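You operate a simulated robot arm through the tools that you are given. There is no shell and no other tool. Be economical: measure what you need, move in short steps, check, and stop when the job is done.

You are at the controls of a simulated robot arm. One attempt, no reset.

JOB
Wind the wire back off the green reel and park the green bobbin in the brown tray.
Fine: blue lever to RUN and left there; dial back to 0 and the yellow lever to STOP before you unlatch; leave the rods and the stands. Set down upright: green bobbin.

Only the result counts: the job must be done as asked and must still hold three seconds after the hand-in. Knocking over, shifting, dropping, spilling or breaking anything else fails it.

ROBOT AND FRAMES
A 6-joint arm with a two-finger gripper, on a carriage that runs on a rail from [0.001, 1.204] to [-0.001, -1.136] (x, y) and turns from 3.019 to 8.831 rad about z. Base frame: it is fixed where the carriage stands at the start and does not move with it; the origin is on the floor, on the carriage's upright axis, x ahead of it, y to its left, z up; the surface under the hand at the start is at about z = 0.85. Units: m, rad, N and s.
Its first joint turns from -2.897 to 2.897 rad. Places, roughly: bench blue lever [0.8, -0.4, 0.9]; bench green latch [0.9, -0.2, 0.9]; bench yellow lever [0.8, 0.2, 0.9]; blue bobbin [0.25, -4.25, 0.75]; blue tag block [-0.25, -4, 0.5]; brown tray on the winding bench [0.8, -0.1, 0.9]; first machine green latch [0.1, -4.3, 0.8]; green tag block [-0.25, -5.5, 0.5]; middle rod [1.25, -0.25, 1]; orange bobbin [-0.25, -2.5, 0.75]; orange tag block [0, -2.5, 0.5]; pink tag block [-0.25, -7, 0.5]; purple bobbin [0.25, -7.5, 0.75]; second machine green latch [0.1, -5.8, 0.8]; stand a aisle bar [-0.9, -2.7, 0.7]; stand a black knob [-0.3, -2.4, 0.7]. Payload 5 kg.
The TCP is the grasp point between the finger pads, 0.03 m short of the fingertips. In the tool frame z runs along the fingers and y along their closing line. The gripper opens to 0.176 m. The gripper's body begins 0.153 m behind the TCP.
Orientation is told as [roll, pitch, yaw] about the base's x, y, z axes, in that order, counted from this pose: with the fingers straight down and closing along the base's y, the tool's x points along the base's -x, its y along +y and its z along -z.

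CONTROLS
- The arm moves only by the tool servo_tool. Its argument "rows" is a list of rows, each an object of numbers (a shift or turn left out is 0, a gripper value left out holds the last): "x", "y", "z": the shift along the tool's x, y, z in m; "wx", "wy", "wz": the turn, a rotation vector about the tool's x, y, z in degrees; "gripper": the finger opening in m, from 0 to 0.176. In form: [{"x": .., "y": .., "z": .., "wx": .., "wy": .., "wz": .., "gripper": ..}, ...]. A call has 1 to 12 rows; each row is the pose to reach, as a shift and turn from the pose commanded when the call began, along the tool's axes at that moment. Rows are played at 5 a second. More than 0.05 m and 0.15 rad between two rows, or a gripper value outside its range, and nothing of the call is played. A pose out of reach is approached as far as the arm can. The call stops where the force on the tool passes 40 N (or 10 N more than at its start, if that is more) or the arm is blocked; 0.2 s more then pass. Each finger halts on what it meets, pressing with about 35 N; the grip force reading is that of the motor and also rises with nothing between the fingers. The clock runs only during rows and for 0.2 s after the last one: add rows that repeat a pose to give the fingers time. The reply holds the time, the measured pose of the TCP, the force on the tool along the base axes, the opening and the grip force, in the units named above and with some noise, with the torque about the TCP (base axes, N m) and any sound that the robot's microphone picked up.
- Cameras (640 x 400 px; columns grow to the right, rows downward): "scene" is now at [0.0603, 0.1754, 1.6997]; the picture's right is [-0.39, -0.92, 0.00], its down [-0.57, 0.24, -0.79] and it looks along [0.73, -0.31, -0.61] (base axes); focal length 259 px, centre (320, 200). "wrist" rides on the gripper at [0.067, -0.009, -0.183] in the tool frame; the picture's right is [0.14, 0.99, 0.00], its down [-0.92, 0.13, -0.36] and it looks along [-0.36, 0.05, 0.93] (tool axes); focal length 251 px, centre (320, 200). There is no depth. A picture from a camera that has moved, and an enlarged one, comes with that camera's place and axes in the base frame and with its lens.
- snapshot(camera): a new picture of that camera. The clock stands still meanwhile.
- raise_lower(by): slides the trunk up (or, below 0, down) by that many m; the arm and the scene camera ride with it, the base frame stays. It gives what a move gives, with no picture.
- steer(legs): drives the robot by 1 to 6 legs, each [ahead, left, turn to the left] in m, m and rad, along the robot's own axes; the way and the turn of a leg run together, so that a leg with both is an arc; at most 1.5 m and 3.142 rad a leg. The arm and the cameras ride along, it lands a little off, and it stops where it bumps. It keeps to its track: a leg is cut to what the track allows. It gives what a move gives.
- head_to(pan, tilt): turns the head with the scene camera to pan (to the left, within 2.094 rad either way) and tilt (down, from -0.506 to 1.204), counted from straight ahead of the robot. It gives what a move gives.
- close_up(camera, box): a new picture of the part [left, top, right, bottom] of that camera's present view, enlarged. The clock stands still meanwhile.
- close_job(): hands the job in; it is judged then, once.

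Go step by step. Nothing tells you exact positions but the pictures and the camera data: compare them with the known pose of the tool, close in by small moves and look again before you grip or let go. The budget is 120 turns and 98 pictures, counting those below and the enlarged ones. Unless the task says otherwise, let go and move clear before handing in, and close with one line.

The tools are called after ">>>" as name(argument=value, ...) on one line, values as JSON. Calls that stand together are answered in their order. servo_tool: Moves the arm, as the interface text tells. Its arguments: {"type":"object","properties":{"rows":{"type":"array","items":{"type":"object","properties":{"x":{"type":"number"},"y":{"type":"number"},"z":{"type":"number"},"wx":{"type":"number"},"wy":{"type":"number"},"wz":{"type":"number"},"gripper":{"type":"number"}}}}},"required":["rows"]} The other tools are called the same way: raise_lower (by) slides the trunk up or down; steer (legs) drives the base; head_to (pan, tilt) turns the head that bears the scene camera; snapshot (camera) takes a picture; close_up (camera, box) takes an enlarged picture of a part of a camera's view; close_job () hands the job in.

At the start:

```text
clock: 0.0
eef_pos: [0.7923, -0.2586, 1.2466]
tcp_rot: [0.0, 0.001, -0.001]
wrist_force: [0.8, -0.1, -0.7]
torque: [0.01, 0.02, 0.01]
finger_gap: 0.1761
gripper_force: 0.0
trunk travel left (down, up): [-0.25, 0.1]
robot x, y, heading: [0.0004, 0.0015, 0.002]
head pan, tilt: [-0.401, 0.661]
```

scene: 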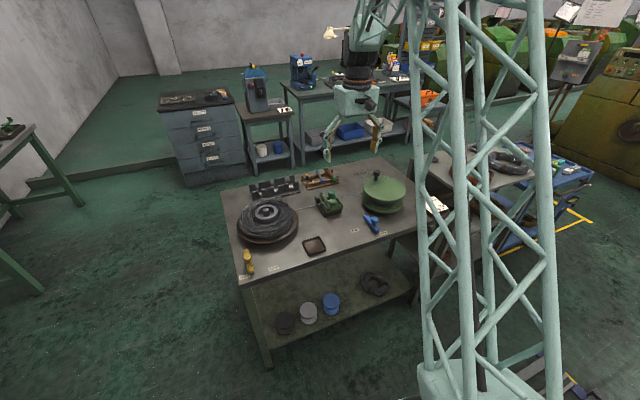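
wrist: 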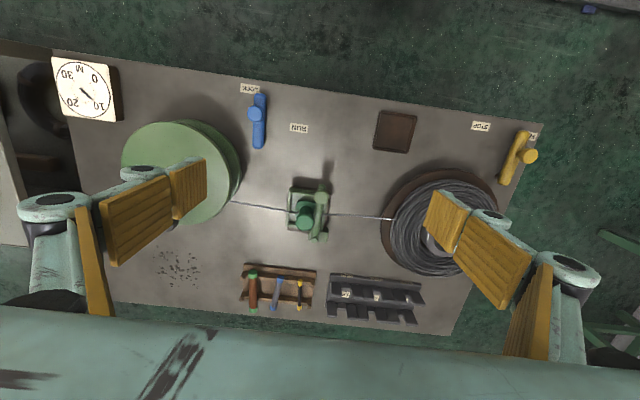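

I see the winding bench with a green reel, a black wire coil, a blue lever, a yellow lever, a green latch in the middle, a brown tray and a dial. I'll take close looks first.

>>> close_up(camera="wrist", box=[40, 40, 340, 230])

>>> close_up(camera="wrist", box=[220, 80, 560, 340])

>>> close_up(camera="scene", box=[220, 150, 460, 300])

```text
2.11 times, centred on (190, 135) of wrist
camera zoom: at [0.7256, -0.2666, 1.4299], right [-0.14, 0.99, 0.0], down [0.92, 0.13, 0.36], along [0.36, 0.05, -0.93], focal length 529 px, centre (594, 337)
```

zoom: 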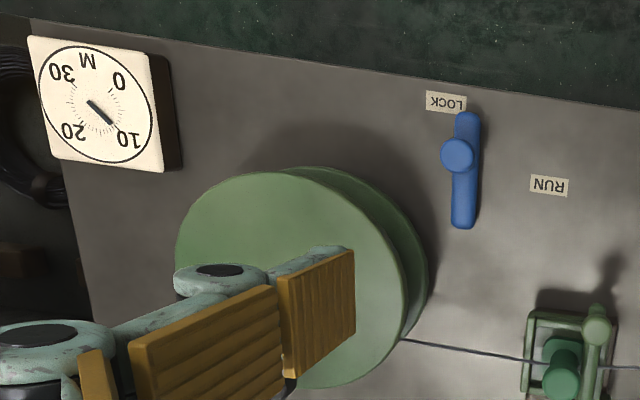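

```text
1.54 times, centred on (390, 210) of wrist
camera zoom: at [0.7256, -0.2666, 1.4299], right [-0.14, 0.99, 0.0], down [0.92, 0.13, 0.36], along [0.36, 0.05, -0.93], focal length 387 px, centre (212, 185)
```

zoom: 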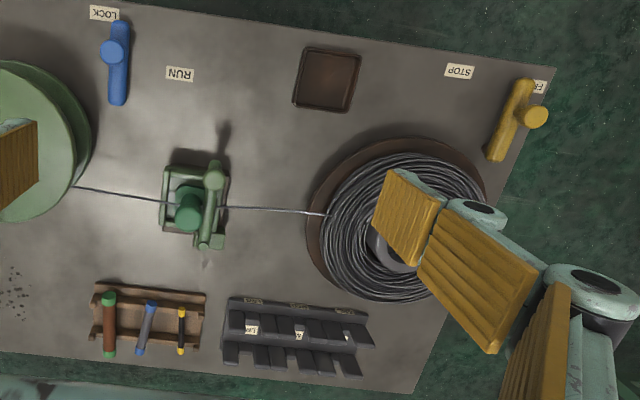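

```text
2.67 times, centred on (340, 225) of scene
camera zoom: at [0.0603, 0.1754, 1.6997], right [-0.39, -0.92, 0.0], down [-0.57, 0.24, -0.79], along [0.73, -0.31, -0.61], focal length 692 px, centre (267, 133)
```

zoom: 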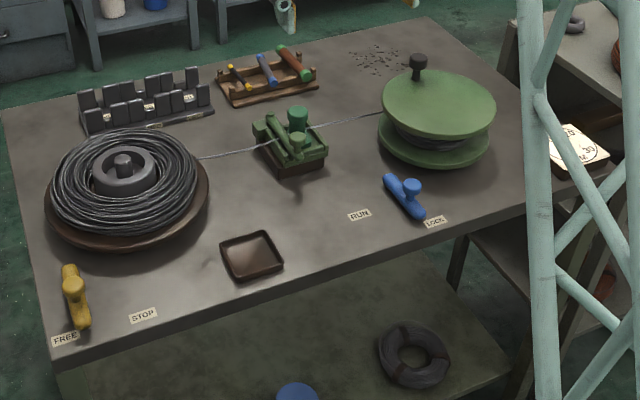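

The green bobbin sits in the latched guide between the coil and the green reel, and the dial reads about 7–10 m. Blue is at LOCK and yellow at FREE. I'll bring the hand over the blue lever for a better look.

>>> servo_tool(rows=[{"x": 0.008, "y": -0.032, "z": 0.03, "gripper": 0.06}, {"x": 0.016, "y": -0.065, "z": 0.06}, {"x": 0.024, "y": -0.1, "z": 0.09}, {"x": 0.03, "y": -0.13, "z": 0.12}, {"x": 0.03, "y": -0.13, "z": 0.12}, {"x": 0.03, "y": -0.13, "z": 0.12}])

>>> snapshot(camera="wrist")

>>> head_to(pan=-0.45, tilt=0.75)

>>> snapshot(camera="scene")

```text
clock: 1.4
eef_pos: [0.7609, -0.3877, 1.1282]
tcp_rot: [0.001, 0.001, -0.001]
wrist_force: [0.3, 0.0, 1.2]
torque: [-0.08, -0.06, -0.02]
finger_gap: 0.0601
gripper_force: 0.0
trunk travel left (down, up): [-0.25, 0.1]
robot x, y, heading: [0.0029, -0.0014, -0.003]
head pan, tilt: [-0.401, 0.661]
```

```text
92 pictures are left
camera wrist: at [0.6958, -0.3961, 1.3113], right [-0.14, 0.99, 0.0], down [0.92, 0.13, 0.36], along [0.36, 0.05, -0.93], focal length 251 px, centre (320, 200)
```

wrist: 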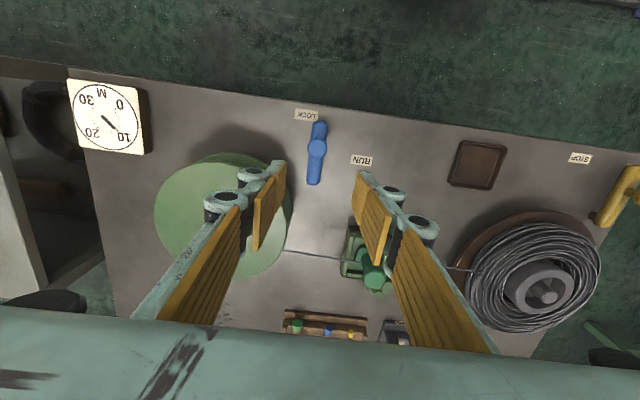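

```text
clock: 2.1
eef_pos: [0.7629, -0.3879, 1.129]
tcp_rot: [0.0, -0.001, 0.0]
wrist_force: [0.5, -0.2, 0.1]
torque: [0.02, 0.02, 0.02]
finger_gap: 0.0604
gripper_force: 0.0
trunk travel left (down, up): [-0.25, 0.1]
robot x, y, heading: [0.0005, 0.0024, 0.004]
head pan, tilt: [-0.45, 0.75]
```

```text
91 pictures are left
camera scene: at [0.0554, 0.1732, 1.6922], right [-0.44, -0.9, 0.0], down [-0.61, 0.3, -0.73], along [0.66, -0.32, -0.68], focal length 259 px, centre (320, 200)
```

scene: 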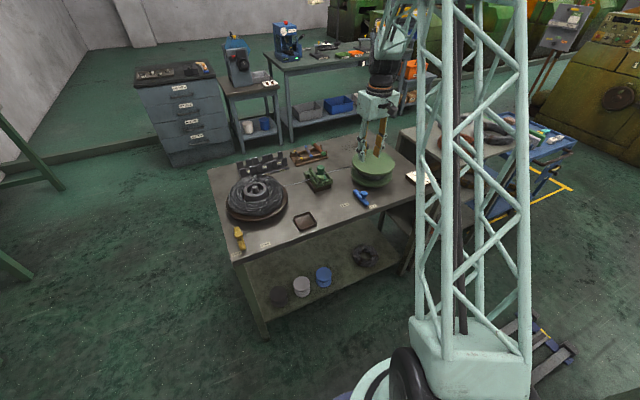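

I'll zoom on the blue lever and the labels to find its pivot.

>>> close_up(camera="wrist", box=[260, 95, 400, 200])

>>> close_up(camera="scene", box=[300, 140, 440, 230])

```text
3.81 times, centred on (330, 148) of wrist
camera zoom: at [0.6963, -0.3963, 1.3108], right [-0.14, 0.99, 0.0], down [0.92, 0.13, 0.36], along [0.36, 0.05, -0.93], focal length 958 px, centre (282, 400)
```

zoom: 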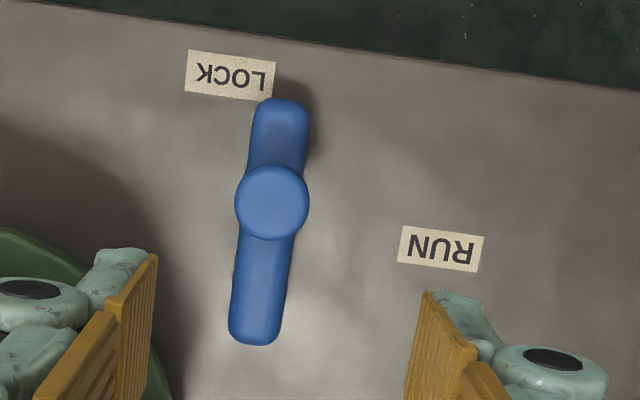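

```text
4.44 times, centred on (370, 185) of scene
camera zoom: at [0.0554, 0.1732, 1.6922], right [-0.44, -0.9, 0.0], down [-0.61, 0.3, -0.73], along [0.66, -0.32, -0.68], focal length 1153 px, centre (98, 267)
```

zoom: 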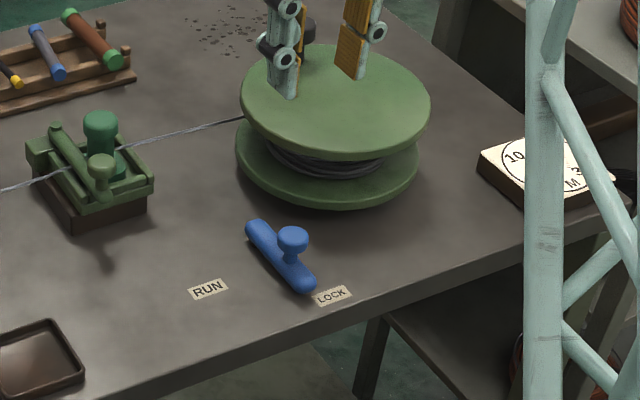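

Blue knob triangulates to about (0.767, -0.391, 0.886). I'll lower a narrow jaw around it.

>>> servo_tool(rows=[{"x": -0.005, "y": -0.003, "z": 0.04, "gripper": 0.055}, {"x": -0.005, "y": -0.003, "z": 0.08}, {"x": -0.005, "y": -0.003, "z": 0.12}, {"x": -0.005, "y": -0.003, "z": 0.16}, {"x": -0.005, "y": -0.003, "z": 0.19}, {"x": -0.005, "y": -0.003, "z": 0.21}, {"x": -0.005, "y": -0.003, "z": 0.22}, {"x": -0.005, "y": -0.003, "z": 0.22}])

>>> snapshot(camera="wrist")

>>> close_up(camera="scene", box=[300, 140, 440, 230])

```text
clock: 3.9
eef_pos: [0.7669, -0.3919, 0.907]
tcp_rot: [0.001, -0.001, 0.0]
wrist_force: [0.2, 0.4, 0.0]
torque: [0.01, 0.0, -0.01]
finger_gap: 0.0549
gripper_force: 0.0
trunk travel left (down, up): [-0.25, 0.1]
robot x, y, heading: [-0.0006, -0.0, 0.004]
head pan, tilt: [-0.45, 0.75]
```

```text
88 pictures are left
camera wrist: at [0.7004, -0.3996, 1.0897], right [-0.14, 0.99, 0.0], down [0.92, 0.13, 0.36], along [0.36, 0.05, -0.93], focal length 251 px, centre (320, 200)
```

wrist: 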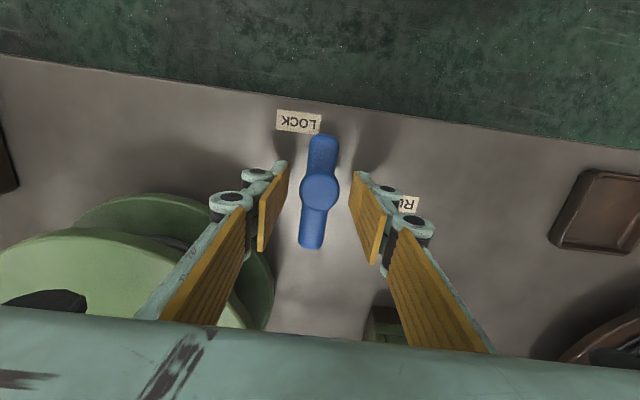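

```text
4.44 times, centred on (370, 185) of scene
camera zoom: at [0.0556, 0.1731, 1.6922], right [-0.44, -0.9, 0.0], down [-0.61, 0.3, -0.73], along [0.66, -0.32, -0.68], focal length 1153 px, centre (98, 267)
```

zoom: 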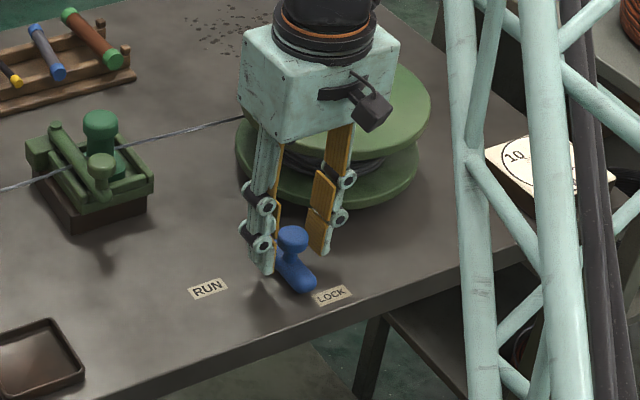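

Jaw is around the knob. I'll lower 1 cm and push the knob toward RUN (+y) along an approximate arc.

>>> servo_tool(rows=[{"z": 0.011}, {"y": 0.01, "z": 0.011}, {"y": 0.02, "x": -0.003, "z": 0.011}, {"y": 0.03, "x": -0.006, "z": 0.011}, {"y": 0.04, "x": -0.01, "z": 0.011}, {"y": 0.045, "x": -0.013, "z": 0.011}])

>>> snapshot(camera="wrist")

```text
clock: 5.3
eef_pos: [0.7764, -0.3503, 0.8974]
tcp_rot: [0.002, 0.0, -0.003]
wrist_force: [-26.2, -19.8, 4.9]
torque: [-0.87, 0.38, -1.17]
finger_gap: 0.0626
gripper_force: 10.9
trunk travel left (down, up): [-0.25, 0.1]
robot x, y, heading: [0.0019, 0.0007, -0.005]
head pan, tilt: [-0.45, 0.75]
```

```text
86 pictures are left
camera wrist: at [0.7105, -0.3582, 1.0791], right [-0.13, 0.99, 0.0], down [0.92, 0.12, 0.36], along [0.36, 0.05, -0.93], focal length 251 px, centre (320, 200)
```

wrist: 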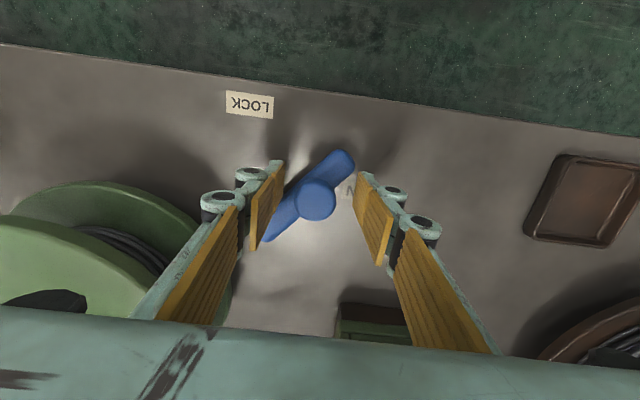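

The lever has turned about 38° around a pivot near (0.83, -0.391). I'll recentre on the knob and turn the hand to line up with the bar.

>>> servo_tool(rows=[{"x": -0.002, "y": -0.004}, {"x": -0.003, "y": -0.006, "wz": 8}, {"x": -0.003, "y": -0.006, "wz": 16}, {"x": -0.003, "y": -0.006, "wz": 24}, {"x": -0.003, "y": -0.006, "wz": 32}, {"x": -0.003, "y": -0.006, "wz": 38}, {"x": -0.003, "y": -0.006, "wz": 38}])

>>> snapshot(camera="wrist")

```text
clock: 6.9
eef_pos: [0.7826, -0.3524, 0.8973]
tcp_rot: [0.001, 0.0, -0.667]
wrist_force: [0.0, -0.3, 0.7]
torque: [-0.05, 0.01, 0.01]
finger_gap: 0.0551
gripper_force: 0.1
trunk travel left (down, up): [-0.25, 0.1]
robot x, y, heading: [0.0023, -0.0025, -0.001]
head pan, tilt: [-0.45, 0.75]
```

```text
85 pictures are left
camera wrist: at [0.7253, -0.3176, 1.0789], right [0.5, 0.86, 0.0], down [0.81, -0.47, 0.36], along [0.31, -0.18, -0.93], focal length 251 px, centre (320, 200)
```

wrist: 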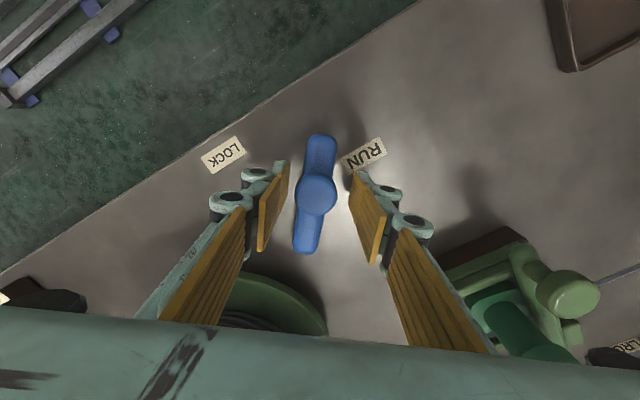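

The hand is in line with the bar. I'll swing further along the arc until it meets a stop at RUN.

>>> servo_tool(rows=[{"y": 0.011}, {"y": 0.018, "x": -0.001, "wz": 6}, {"y": 0.025, "x": -0.003, "wz": 12}, {"y": 0.031, "x": -0.006, "wz": 18}, {"y": 0.036, "x": -0.01, "wz": 24}])

>>> snapshot(camera="wrist")

```text
clock: 7.7
eef_pos: [0.7946, -0.3441, 0.8965]
tcp_rot: [-0.004, 0.0, -0.854]
wrist_force: [-17.7, -13.4, 4.3]
torque: [-0.04, 0.4, 0.13]
finger_gap: 0.0626
gripper_force: 10.9
trunk travel left (down, up): [-0.25, 0.1]
robot x, y, heading: [0.0016, 0.0027, -0.003]
head pan, tilt: [-0.45, 0.75]
stopped in row 3: the force on the tool passed its limit at 44 N (the readings are from after the stop); the commanded pose is now the measured one
```

```text
84 pictures are left
camera wrist: at [0.7437, -0.3, 1.0787], right [0.66, 0.76, 0.0], down [0.7, -0.61, 0.36], along [0.27, -0.24, -0.93], focal length 251 px, centre (320, 200)
```

wrist: 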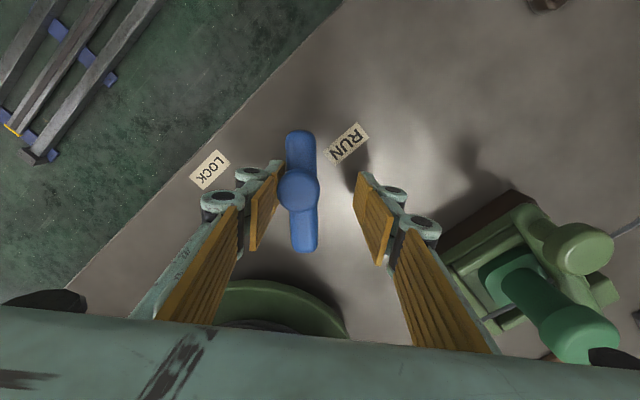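

It met a stop with the lever offset from RUN the same way it was from LOCK. I'll back off, rise and look.

>>> servo_tool(rows=[{"y": -0.011}, {"y": -0.011}, {"y": -0.011, "z": -0.04}, {"y": -0.011, "z": -0.08, "wz": -8}, {"y": -0.011, "z": -0.12, "wz": -16}, {"y": -0.011, "z": -0.16, "wz": -24}, {"y": -0.011, "z": -0.19, "wz": -32}, {"y": -0.011, "z": -0.22, "wz": -40}, {"y": -0.011, "z": -0.25, "wz": -48}, {"y": -0.011, "z": -0.25, "wz": -49}])

>>> snapshot(camera="wrist")

>>> close_up(camera="scene", box=[300, 140, 440, 230])

```text
clock: 9.9
eef_pos: [0.7881, -0.3501, 1.1479]
tcp_rot: [-0.002, 0.003, 0.005]
wrist_force: [0.1, 1.4, 0.0]
torque: [-0.04, -0.06, -0.01]
finger_gap: 0.0548
gripper_force: 0.0
trunk travel left (down, up): [-0.25, 0.1]
robot x, y, heading: [-0.0005, -0.0007, -0.003]
head pan, tilt: [-0.45, 0.75]
```

```text
83 pictures are left
camera wrist: at [0.7221, -0.3577, 1.329], right [-0.14, 0.99, 0.0], down [0.92, 0.13, 0.36], along [0.36, 0.05, -0.93], focal length 251 px, centre (320, 200)
```

wrist: 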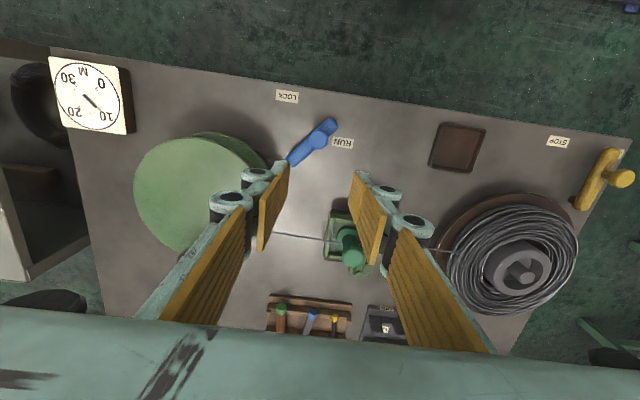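

```text
4.44 times, centred on (370, 185) of scene
camera zoom: at [0.0553, 0.1725, 1.6922], right [-0.44, -0.9, 0.0], down [-0.61, 0.3, -0.73], along [0.66, -0.32, -0.68], focal length 1153 px, centre (98, 267)
```

zoom: 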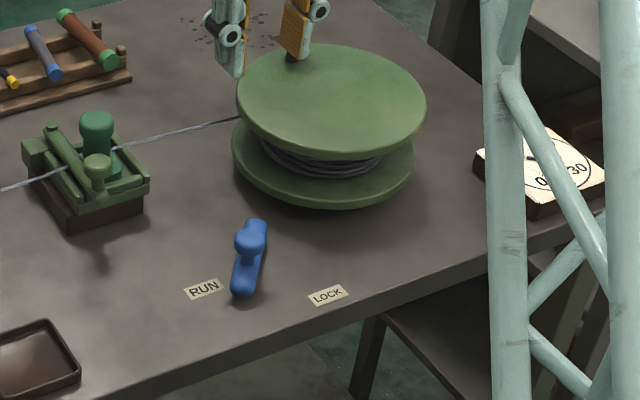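

Blue is at RUN. The reel is near reach limits, so I'll move the carriage 0.35 m right along the rail and look down on the reel.

>>> steer(legs=[[0, -0.35, 0]])

>>> head_to(pan=-0.15, tilt=0.75)

>>> snapshot(camera="wrist")

>>> snapshot(camera="scene")

```text
clock: 12.2
eef_pos: [0.7886, -0.6982, 1.146]
tcp_rot: [-0.001, 0.001, 0.003]
wrist_force: [0.3, -0.5, 0.5]
torque: [0.05, -0.01, 0.03]
finger_gap: 0.0549
gripper_force: 0.1
trunk travel left (down, up): [-0.25, 0.1]
robot x, y, heading: [-0.0011, -0.3475, -0.005]
head pan, tilt: [-0.45, 0.75]
```

```text
clock: 13.0
eef_pos: [0.7871, -0.6978, 1.1462]
tcp_rot: [-0.001, 0.002, 0.001]
wrist_force: [-1.2, 0.0, -0.4]
torque: [0.02, -0.01, -0.02]
finger_gap: 0.0551
gripper_force: 0.0
trunk travel left (down, up): [-0.25, 0.1]
robot x, y, heading: [0.0003, -0.3472, -0.002]
head pan, tilt: [-0.15, 0.75]
```

```text
81 pictures are left
camera wrist: at [0.7218, -0.7068, 1.3284], right [-0.14, 0.99, 0.0], down [0.92, 0.13, 0.36], along [0.36, 0.05, -0.93], focal length 251 px, centre (320, 200)
```

wrist: 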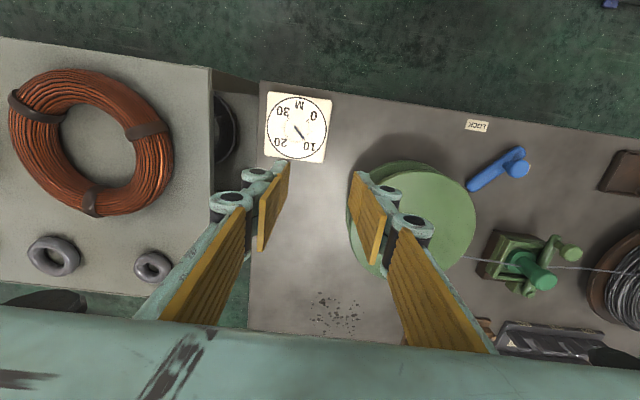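

```text
80 pictures are left
camera scene: at [0.0636, -0.1519, 1.6922], right [-0.16, -0.99, 0.0], down [-0.67, 0.11, -0.73], along [0.72, -0.11, -0.68], focal length 259 px, centre (320, 200)
```

scene: 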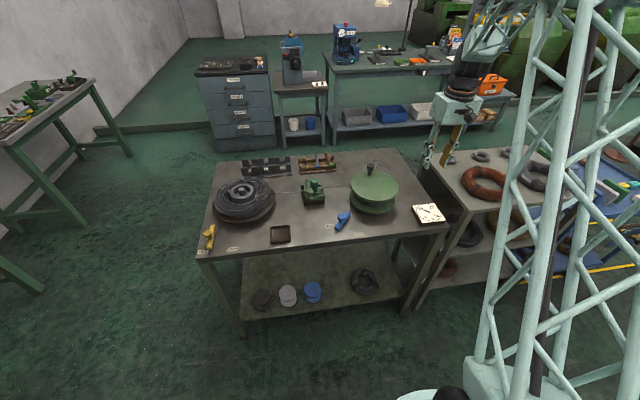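

>>> close_up(camera="scene", box=[290, 150, 450, 250])

>>> close_up(camera="wrist", box=[240, 80, 560, 280])

```text
4.00 times, centred on (370, 200) of scene
camera zoom: at [0.0636, -0.1519, 1.6922], right [-0.16, -0.99, 0.0], down [-0.67, 0.11, -0.73], along [0.72, -0.11, -0.68], focal length 1038 px, centre (120, 200)
```

zoom: 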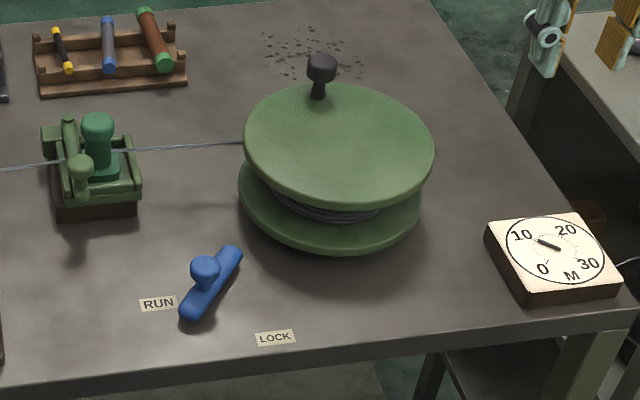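

```text
2.00 times, centred on (400, 180) of wrist
camera zoom: at [0.7218, -0.7068, 1.3284], right [-0.14, 0.99, 0.0], down [0.92, 0.13, 0.36], along [0.36, 0.05, -0.93], focal length 503 px, centre (160, 240)
```

zoom: 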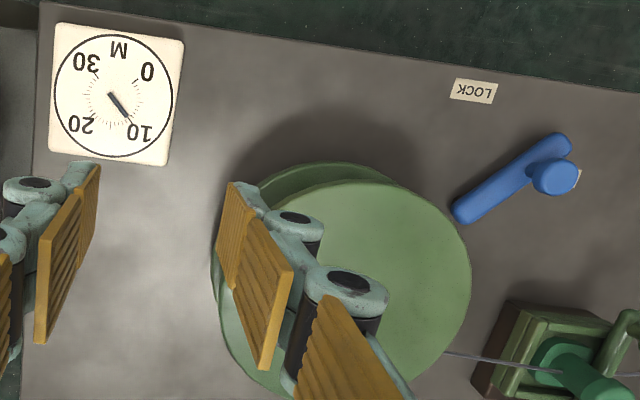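

Reel top centre is about (0.875, -0.518, 0.971) and its crank knob about (0.961, -0.520, 1.012). The wire leaves on the far side toward +y, so unwinding should be counter-clockwise. I'll shift the carriage in line with it and bring the hand above the knob.

>>> steer(legs=[[0, -0.17, 0]])

>>> servo_tool(rows=[{"x": -0.017, "y": 0.035, "gripper": 0.08}, {"x": -0.034, "y": 0.07}, {"x": -0.051, "y": 0.105}, {"x": -0.068, "y": 0.14}, {"x": -0.085, "y": 0.175}, {"x": -0.102, "y": 0.21}, {"x": -0.119, "y": 0.245}, {"x": -0.136, "y": 0.28}, {"x": -0.153, "y": 0.315}, {"x": -0.173, "y": 0.348}, {"x": -0.173, "y": 0.348}])

>>> snapshot(camera="wrist")

>>> snapshot(camera="scene")

```text
clock: 14.5
eef_pos: [0.7861, -0.8696, 1.1461]
tcp_rot: [-0.001, 0.002, 0.0]
wrist_force: [0.1, -0.5, 0.4]
torque: [0.06, -0.01, 0.0]
finger_gap: 0.055
gripper_force: 0.1
trunk travel left (down, up): [-0.25, 0.1]
robot x, y, heading: [-0.0053, -0.5152, -0.008]
head pan, tilt: [-0.15, 0.75]
```

```text
clock: 16.9
eef_pos: [0.961, -0.5208, 1.1441]
tcp_rot: [-0.003, 0.001, 0.001]
wrist_force: [0.4, 0.7, -0.7]
torque: [-0.05, 0.1, -0.01]
finger_gap: 0.0803
gripper_force: 0.0
trunk travel left (down, up): [-0.25, 0.1]
robot x, y, heading: [0.0037, -0.517, -0.007]
head pan, tilt: [-0.15, 0.75]
```

```text
77 pictures are left
camera wrist: at [0.8947, -0.53, 1.3267], right [-0.14, 0.99, 0.0], down [0.92, 0.13, 0.36], along [0.36, 0.05, -0.93], focal length 251 px, centre (320, 200)
```

wrist: 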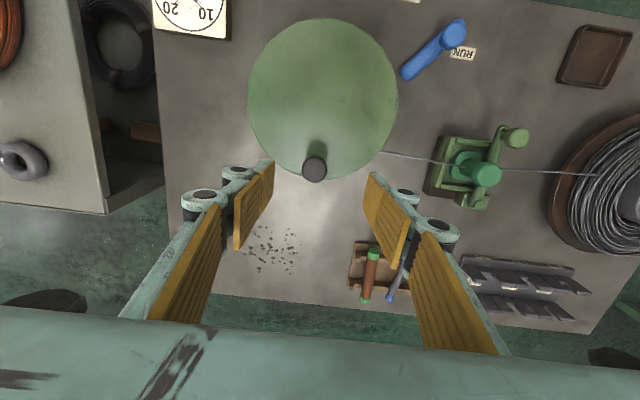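

```text
76 pictures are left
camera scene: at [0.0646, -0.3216, 1.6922], right [-0.16, -0.99, 0.0], down [-0.67, 0.11, -0.73], along [0.72, -0.11, -0.68], focal length 259 px, centre (320, 200)
```

scene: 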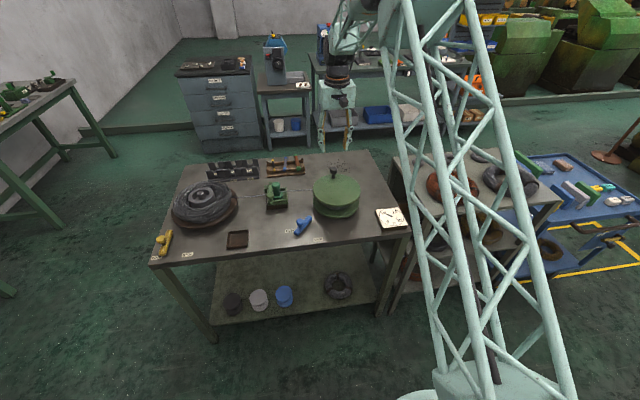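

The wrist view puts the knob nearer (0.971, -0.527). I'll adjust and lower partway to verify.

>>> servo_tool(rows=[{"x": -0.009, "y": -0.006, "z": 0.04, "gripper": 0.07}, {"x": -0.009, "y": -0.006, "z": 0.07}, {"x": -0.009, "y": -0.006, "z": 0.07}])

>>> snapshot(camera="wrist")

>>> close_up(camera="scene", box=[280, 120, 420, 240])

```text
clock: 17.7
eef_pos: [0.9692, -0.5285, 1.0748]
tcp_rot: [-0.002, 0.0, 0.0]
wrist_force: [0.3, -0.1, -0.1]
torque: [0.01, 0.01, 0.01]
finger_gap: 0.07
gripper_force: 0.0
trunk travel left (down, up): [-0.25, 0.1]
robot x, y, heading: [0.003, -0.5173, -0.003]
head pan, tilt: [-0.15, 0.75]
```

```text
75 pictures are left
camera wrist: at [0.9029, -0.5364, 1.2575], right [-0.14, 0.99, 0.0], down [0.92, 0.13, 0.36], along [0.36, 0.05, -0.93], focal length 251 px, centre (320, 200)
```

wrist: 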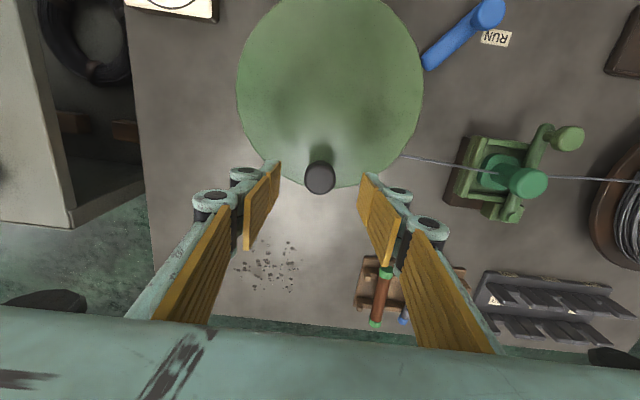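

```text
3.33 times, centred on (350, 180) of scene
camera zoom: at [0.0634, -0.3218, 1.6923], right [-0.16, -0.99, 0.0], down [-0.67, 0.11, -0.73], along [0.72, -0.11, -0.68], focal length 865 px, centre (220, 267)
```

zoom: 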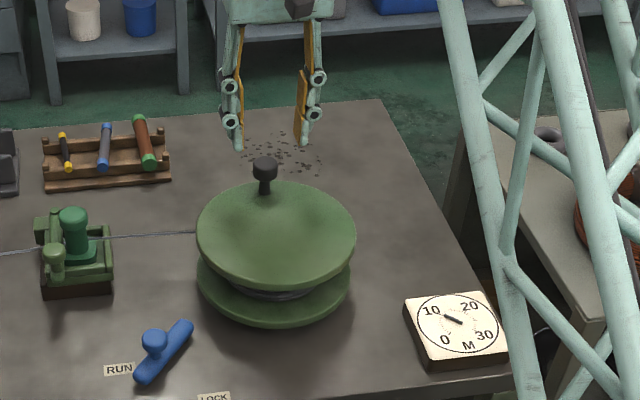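

The hand is right over the knob. I'll lower around it and grip.

>>> servo_tool(rows=[{"z": 0.03}, {"z": 0.058}, {"z": 0.058, "gripper": 0.02}, {"z": 0.058}, {"z": 0.058}, {"z": 0.058}, {"z": 0.058}])

>>> snapshot(camera="wrist")

```text
clock: 19.3
eef_pos: [0.9688, -0.5275, 1.0184]
tcp_rot: [-0.003, 0.002, 0.0]
wrist_force: [-6.6, 0.9, 4.3]
torque: [0.03, 0.23, -0.01]
finger_gap: 0.033
gripper_force: 45.2
trunk travel left (down, up): [-0.25, 0.1]
robot x, y, heading: [-0.0003, -0.5152, -0.004]
head pan, tilt: [-0.15, 0.75]
```

```text
73 pictures are left
camera wrist: at [0.9016, -0.536, 1.2003], right [-0.14, 0.99, 0.0], down [0.92, 0.13, 0.36], along [0.36, 0.05, -0.93], focal length 251 px, centre (320, 200)
```

wrist: 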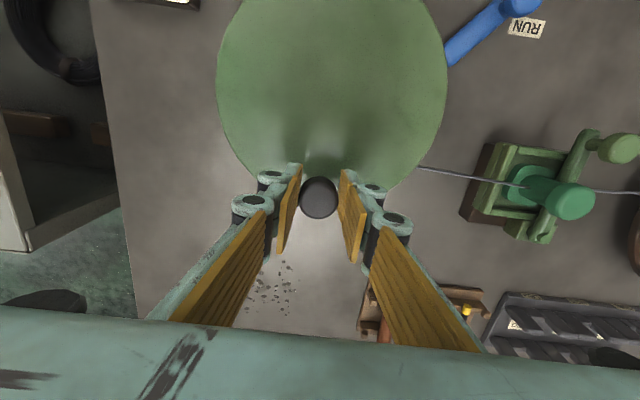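

Gripped (gap 0.033). I'll try a 30° counter-clockwise arc and check force and dial.

>>> servo_tool(rows=[{"x": 0.0012, "y": 0.0134}, {"x": 0.0046, "y": 0.0263}, {"x": 0.0103, "y": 0.0385}, {"x": 0.0103, "y": 0.0385}])

>>> close_up(camera="scene", box=[280, 120, 420, 240])

```text
clock: 20.3
eef_pos: [0.9578, -0.488, 1.0176]
tcp_rot: [0.0, 0.001, -0.001]
wrist_force: [2.8, -2.6, 3.0]
torque: [-0.24, -0.19, 0.21]
finger_gap: 0.033
gripper_force: 44.2
trunk travel left (down, up): [-0.25, 0.1]
robot x, y, heading: [0.0016, -0.5154, -0.008]
head pan, tilt: [-0.15, 0.75]
```

```text
3.33 times, centred on (350, 180) of scene
camera zoom: at [0.0636, -0.322, 1.6922], right [-0.16, -0.99, 0.0], down [-0.67, 0.11, -0.73], along [0.72, -0.11, -0.68], focal length 865 px, centre (220, 267)
```

zoom: 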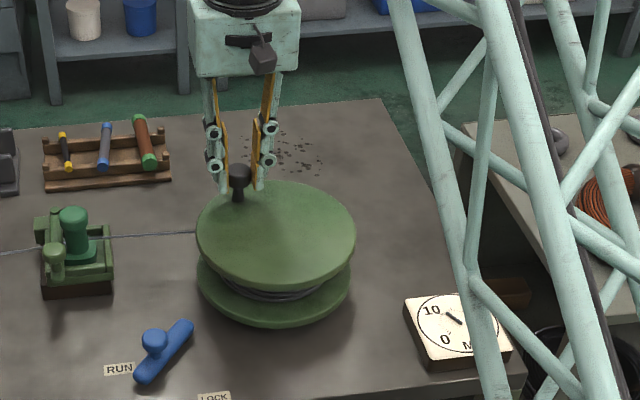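

The dial needle moved; I'll zoom on it to see which way.

>>> close_up(camera="scene", box=[365, 195, 415, 235])

```text
10.00 times, centred on (390, 215) of scene
camera zoom: at [0.0636, -0.322, 1.6922], right [-0.16, -0.99, 0.0], down [-0.67, 0.11, -0.73], along [0.72, -0.11, -0.68], focal length 2594 px, centre (-380, 50)
```

zoom: 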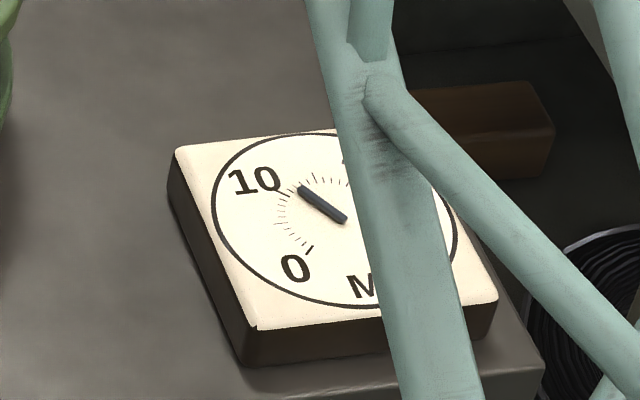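

Counter-clockwise raises the dial (10→~12), so I'll go clockwise, back past the start to -90°.

>>> servo_tool(rows=[{"x": -0.0092, "y": -0.0251}, {"x": -0.0092, "y": -0.0519}, {"x": 0.0, "y": -0.077}, {"x": 0.0172, "y": -0.0975}, {"x": 0.0403, "y": -0.1109}, {"x": 0.0667, "y": -0.1155}, {"x": 0.0667, "y": -0.1155}])

>>> close_up(camera="scene", box=[280, 120, 420, 240])

>>> snapshot(camera="wrist")

```text
clock: 21.9
eef_pos: [0.8914, -0.6034, 1.018]
tcp_rot: [0.0, 0.002, 0.001]
wrist_force: [-1.4, 3.5, 3.6]
torque: [0.12, 0.69, 0.18]
finger_gap: 0.0332
gripper_force: 45.1
trunk travel left (down, up): [-0.25, 0.1]
robot x, y, heading: [-0.0014, -0.5195, -0.007]
head pan, tilt: [-0.15, 0.75]
```

```text
3.33 times, centred on (350, 180) of scene
camera zoom: at [0.0635, -0.3216, 1.6922], right [-0.16, -0.99, 0.0], down [-0.67, 0.11, -0.73], along [0.72, -0.11, -0.68], focal length 865 px, centre (220, 267)
```

zoom: 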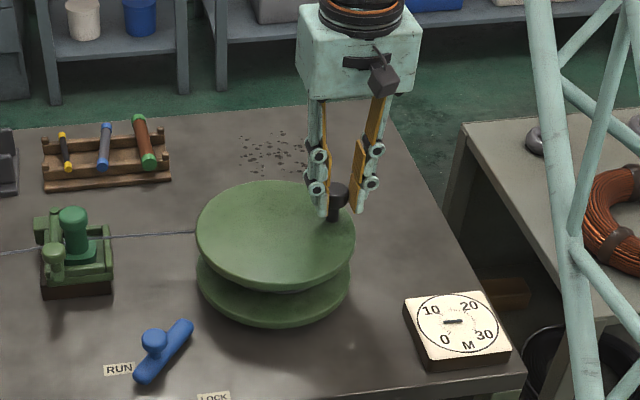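

```text
69 pictures are left
camera wrist: at [0.8253, -0.6128, 1.2007], right [-0.14, 0.99, 0.0], down [0.92, 0.13, 0.36], along [0.36, 0.05, -0.93], focal length 251 px, centre (320, 200)
```

wrist: 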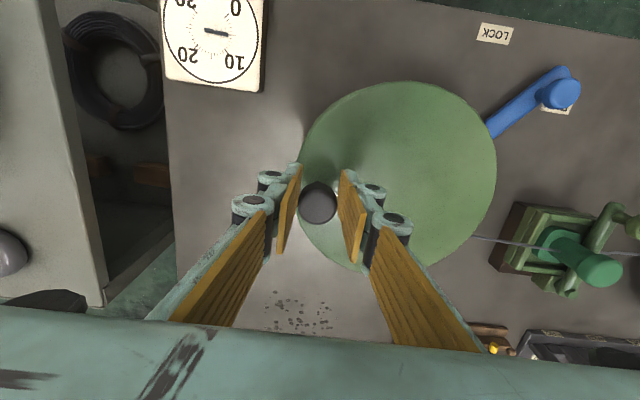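

Dial falls: about 5–6 now. I'll read it finely.

>>> close_up(camera="wrist", box=[150, 0, 280, 95])

```text
4.21 times, centred on (215, 48) of wrist
camera zoom: at [0.8253, -0.6128, 1.2007], right [-0.14, 0.99, 0.0], down [0.92, 0.13, 0.36], along [0.36, 0.05, -0.93], focal length 1059 px, centre (762, 842)
```

zoom: 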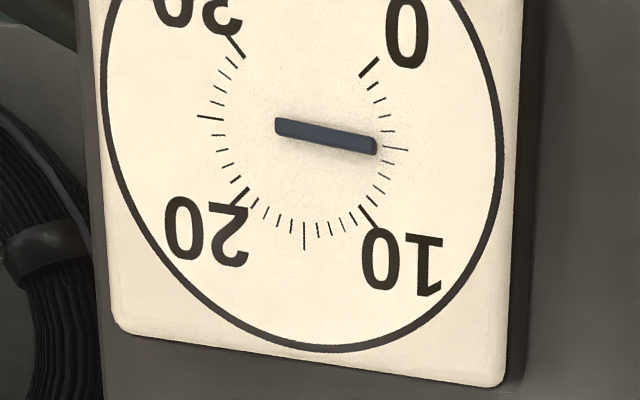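

It reads 5 m: 90° net took off about 5 m (18° per metre). I'll go another 75° to -165°.

>>> servo_tool(rows=[{"x": 0.0263, "y": 0.0046}, {"x": 0.0495, "y": 0.018}, {"x": 0.0667, "y": 0.0385}, {"x": 0.0744, "y": 0.0571}, {"x": 0.0744, "y": 0.0571}])

>>> close_up(camera="scene", box=[280, 120, 420, 240])

>>> close_up(camera="scene", box=[365, 195, 415, 235])

```text
clock: 22.6
eef_pos: [0.837, -0.5953, 1.0189]
tcp_rot: [-0.002, 0.008, -0.007]
wrist_force: [-7.4, -15.2, 5.7]
torque: [-0.14, 0.38, -0.28]
finger_gap: 0.0276
gripper_force: 10.2
trunk travel left (down, up): [-0.25, 0.1]
robot x, y, heading: [-0.0002, -0.5204, -0.013]
head pan, tilt: [-0.15, 0.75]
stopped in row 3: the force on the tool passed its limit at 45 N (the readings are from after the stop); the commanded pose is now the measured one
```

```text
3.33 times, centred on (350, 180) of scene
camera zoom: at [0.0649, -0.3255, 1.6925], right [-0.16, -0.99, 0.0], down [-0.67, 0.11, -0.73], along [0.72, -0.12, -0.68], focal length 865 px, centre (220, 267)
```

zoom: 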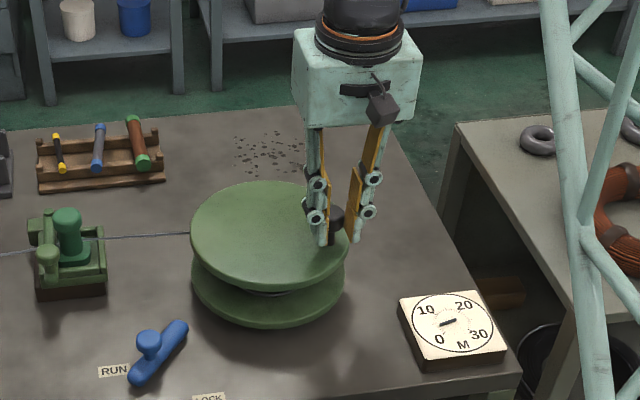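

```text
10.00 times, centred on (390, 215) of scene
camera zoom: at [0.0649, -0.3255, 1.6925], right [-0.16, -0.99, 0.0], down [-0.67, 0.11, -0.73], along [0.72, -0.12, -0.68], focal length 2594 px, centre (-380, 50)
```

zoom: 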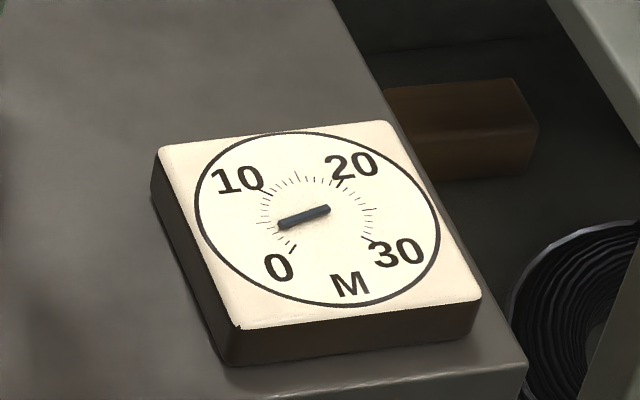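

The grip slipped partway (dial ~3). I'll look at the fingers and knob.

>>> snapshot(camera="wrist")

```text
65 pictures are left
camera wrist: at [0.7718, -0.6028, 1.2005], right [-0.13, 0.99, 0.0], down [0.93, 0.12, 0.36], along [0.35, 0.05, -0.93], focal length 251 px, centre (320, 200)
```

wrist: 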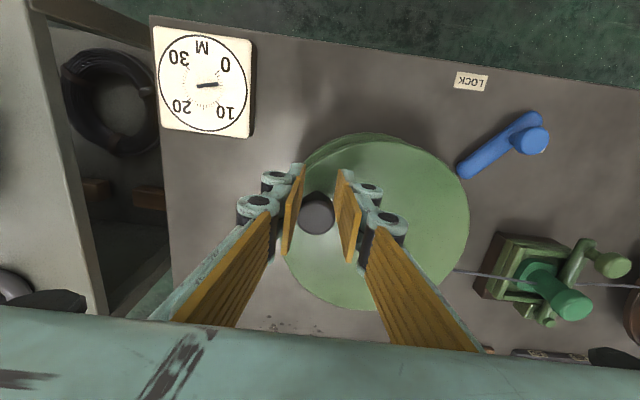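

The knob slid to the pads' edge at about θ = -120°. I'll open, recentre, turn the hand 30° to face the travel direction and regrip.

>>> servo_tool(rows=[{"gripper": 0.065}, {}, {"x": -0.015, "y": 0.001}, {"x": -0.015, "y": 0.001, "wz": -8}, {"x": -0.015, "y": 0.001, "wz": -16}, {"x": -0.015, "y": 0.001, "wz": -24}, {"x": -0.015, "y": 0.001, "wz": -30}, {"x": -0.015, "y": 0.001, "wz": -30}])

>>> snapshot(camera="wrist")

```text
clock: 24.4
eef_pos: [0.8531, -0.5895, 1.0173]
tcp_rot: [0.002, 0.007, 0.52]
wrist_force: [0.0, 0.8, 0.6]
torque: [0.0, -0.01, -0.02]
finger_gap: 0.0646
gripper_force: 0.1
trunk travel left (down, up): [-0.25, 0.1]
robot x, y, heading: [-0.002, -0.5196, -0.011]
head pan, tilt: [-0.15, 0.75]
```

```text
64 pictures are left
camera wrist: at [0.8005, -0.6291, 1.1999], right [-0.61, 0.79, 0.0], down [0.74, 0.57, 0.36], along [0.28, 0.22, -0.93], focal length 251 px, centre (320, 200)
```

wrist: 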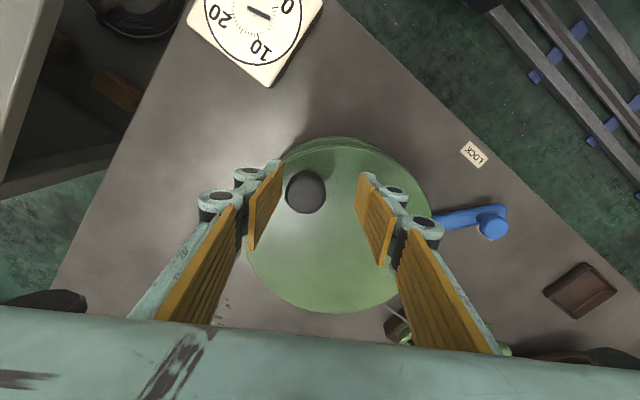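

Shift 11 mm to centre the knob and grip.

>>> servo_tool(rows=[{"x": 0.004, "y": -0.01}, {"x": 0.004, "y": -0.01, "gripper": 0.02}, {"x": 0.004, "y": -0.01}, {"x": 0.004, "y": -0.01}, {"x": 0.004, "y": -0.01}])

>>> snapshot(camera="wrist")

```text
clock: 25.6
eef_pos: [0.8526, -0.5995, 1.0168]
tcp_rot: [0.001, 0.006, 0.518]
wrist_force: [-2.9, -2.8, 0.1]
torque: [-0.12, 0.18, 0.17]
finger_gap: 0.0332
gripper_force: 44.8
trunk travel left (down, up): [-0.25, 0.1]
robot x, y, heading: [-0.0023, -0.5236, -0.007]
head pan, tilt: [-0.15, 0.75]
```

```text
63 pictures are left
camera wrist: at [0.8015, -0.6398, 1.1997], right [-0.61, 0.79, 0.0], down [0.74, 0.57, 0.36], along [0.28, 0.22, -0.93], focal length 251 px, centre (320, 200)
```

wrist: 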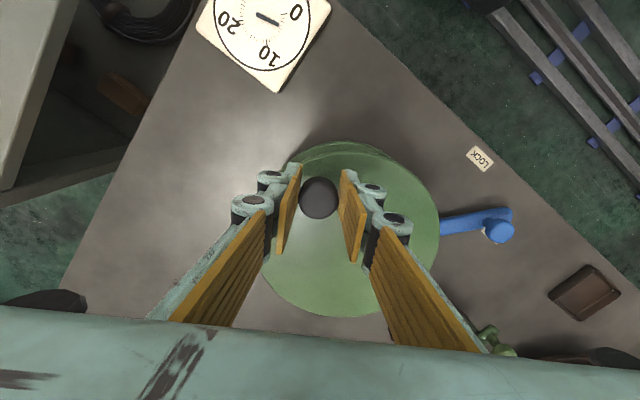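

Gripped again. A fit of the knob points gives the centre at (0.886, -0.523), r 0.082, θ ≈ -113°. Next I go to -160°.

>>> servo_tool(rows=[{"x": 0.006, "y": 0.0105}, {"x": 0.0114, "y": 0.0209}, {"x": 0.0145, "y": 0.031}, {"x": 0.0161, "y": 0.0418}, {"x": 0.016, "y": 0.0525}, {"x": 0.0153, "y": 0.0632}, {"x": 0.0153, "y": 0.0632}])

>>> snapshot(camera="wrist")

>>> close_up(camera="scene", box=[365, 195, 415, 235])

```text
clock: 27.2
eef_pos: [0.8084, -0.5511, 1.0175]
tcp_rot: [0.001, 0.007, 0.52]
wrist_force: [-0.7, 0.4, -1.2]
torque: [0.0, -0.05, -0.08]
finger_gap: 0.0326
gripper_force: 45.3
trunk travel left (down, up): [-0.25, 0.1]
robot x, y, heading: [-0.0001, -0.5198, -0.014]
head pan, tilt: [-0.15, 0.75]
```

```text
62 pictures are left
camera wrist: at [0.7572, -0.5913, 1.2], right [-0.61, 0.79, 0.0], down [0.74, 0.57, 0.36], along [0.28, 0.22, -0.93], focal length 251 px, centre (320, 200)
```

wrist: 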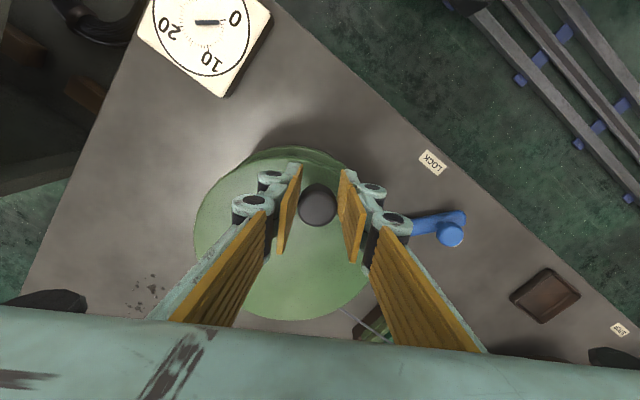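

```text
10.00 times, centred on (390, 215) of scene
camera zoom: at [0.0644, -0.3226, 1.6922], right [-0.16, -0.99, 0.0], down [-0.67, 0.11, -0.73], along [0.72, -0.12, -0.68], focal length 2594 px, centre (-380, 50)
```

zoom: 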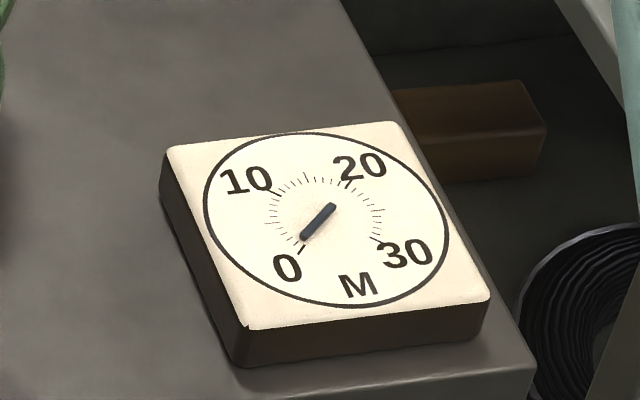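

>>> close_up(camera="wrist", box=[160, 0, 260, 62])

>>> close_up(camera="scene", box=[380, 208, 404, 223])

```text
6.40 times, centred on (210, 31) of wrist
camera zoom: at [0.7572, -0.5913, 1.2], right [-0.61, 0.79, 0.0], down [0.74, 0.57, 0.36], along [0.28, 0.22, -0.93], focal length 1609 px, centre (1024, 1282)
```

zoom: 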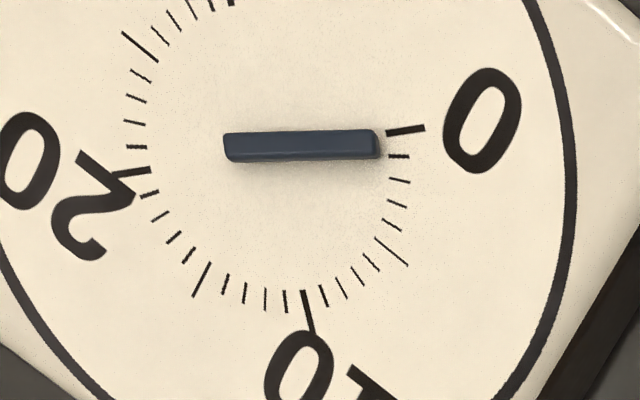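

```text
16.00 times, centred on (392, 216) of scene
camera zoom: at [0.0644, -0.3226, 1.6922], right [-0.16, -0.99, 0.0], down [-0.67, 0.11, -0.73], along [0.72, -0.12, -0.68], focal length 4150 px, centre (-832, -48)
```

zoom: 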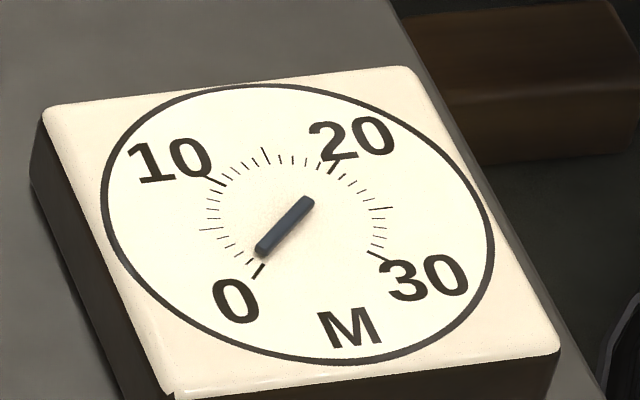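

Reads about 0.65 m. Another ~11°, then read.

>>> servo_tool(rows=[{"x": -0.002, "y": 0.0077}, {"x": -0.0041, "y": 0.0153}, {"x": -0.0041, "y": 0.0153}])

>>> close_up(camera="wrist", box=[160, 0, 260, 62])

>>> close_up(camera="scene", box=[380, 208, 404, 223])

```text
clock: 28.0
eef_pos: [0.8044, -0.5375, 1.0171]
tcp_rot: [0.001, 0.007, 0.517]
wrist_force: [-6.5, -5.7, 1.2]
torque: [-0.35, 0.37, -0.21]
finger_gap: 0.0313
gripper_force: 45.5
trunk travel left (down, up): [-0.25, 0.1]
robot x, y, heading: [-0.0013, -0.5173, -0.006]
head pan, tilt: [-0.15, 0.75]
```

```text
6.40 times, centred on (210, 31) of wrist
camera zoom: at [0.7526, -0.5771, 1.2001], right [-0.61, 0.79, 0.0], down [0.74, 0.57, 0.36], along [0.28, 0.22, -0.93], focal length 1609 px, centre (1024, 1282)
```

zoom: 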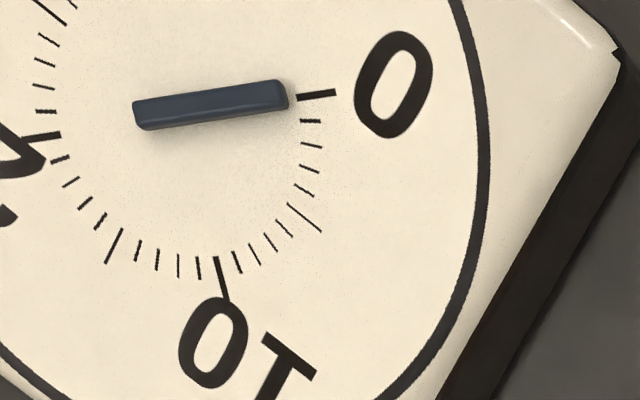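

```text
16.00 times, centred on (392, 216) of scene
camera zoom: at [0.0641, -0.3231, 1.6922], right [-0.16, -0.99, 0.0], down [-0.67, 0.11, -0.73], along [0.72, -0.12, -0.68], focal length 4150 px, centre (-832, -48)
```

zoom: 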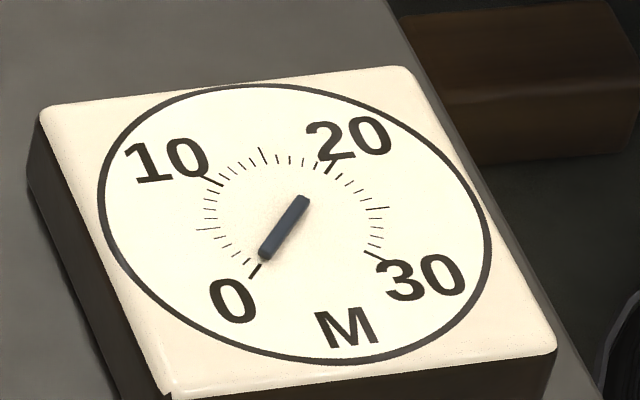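

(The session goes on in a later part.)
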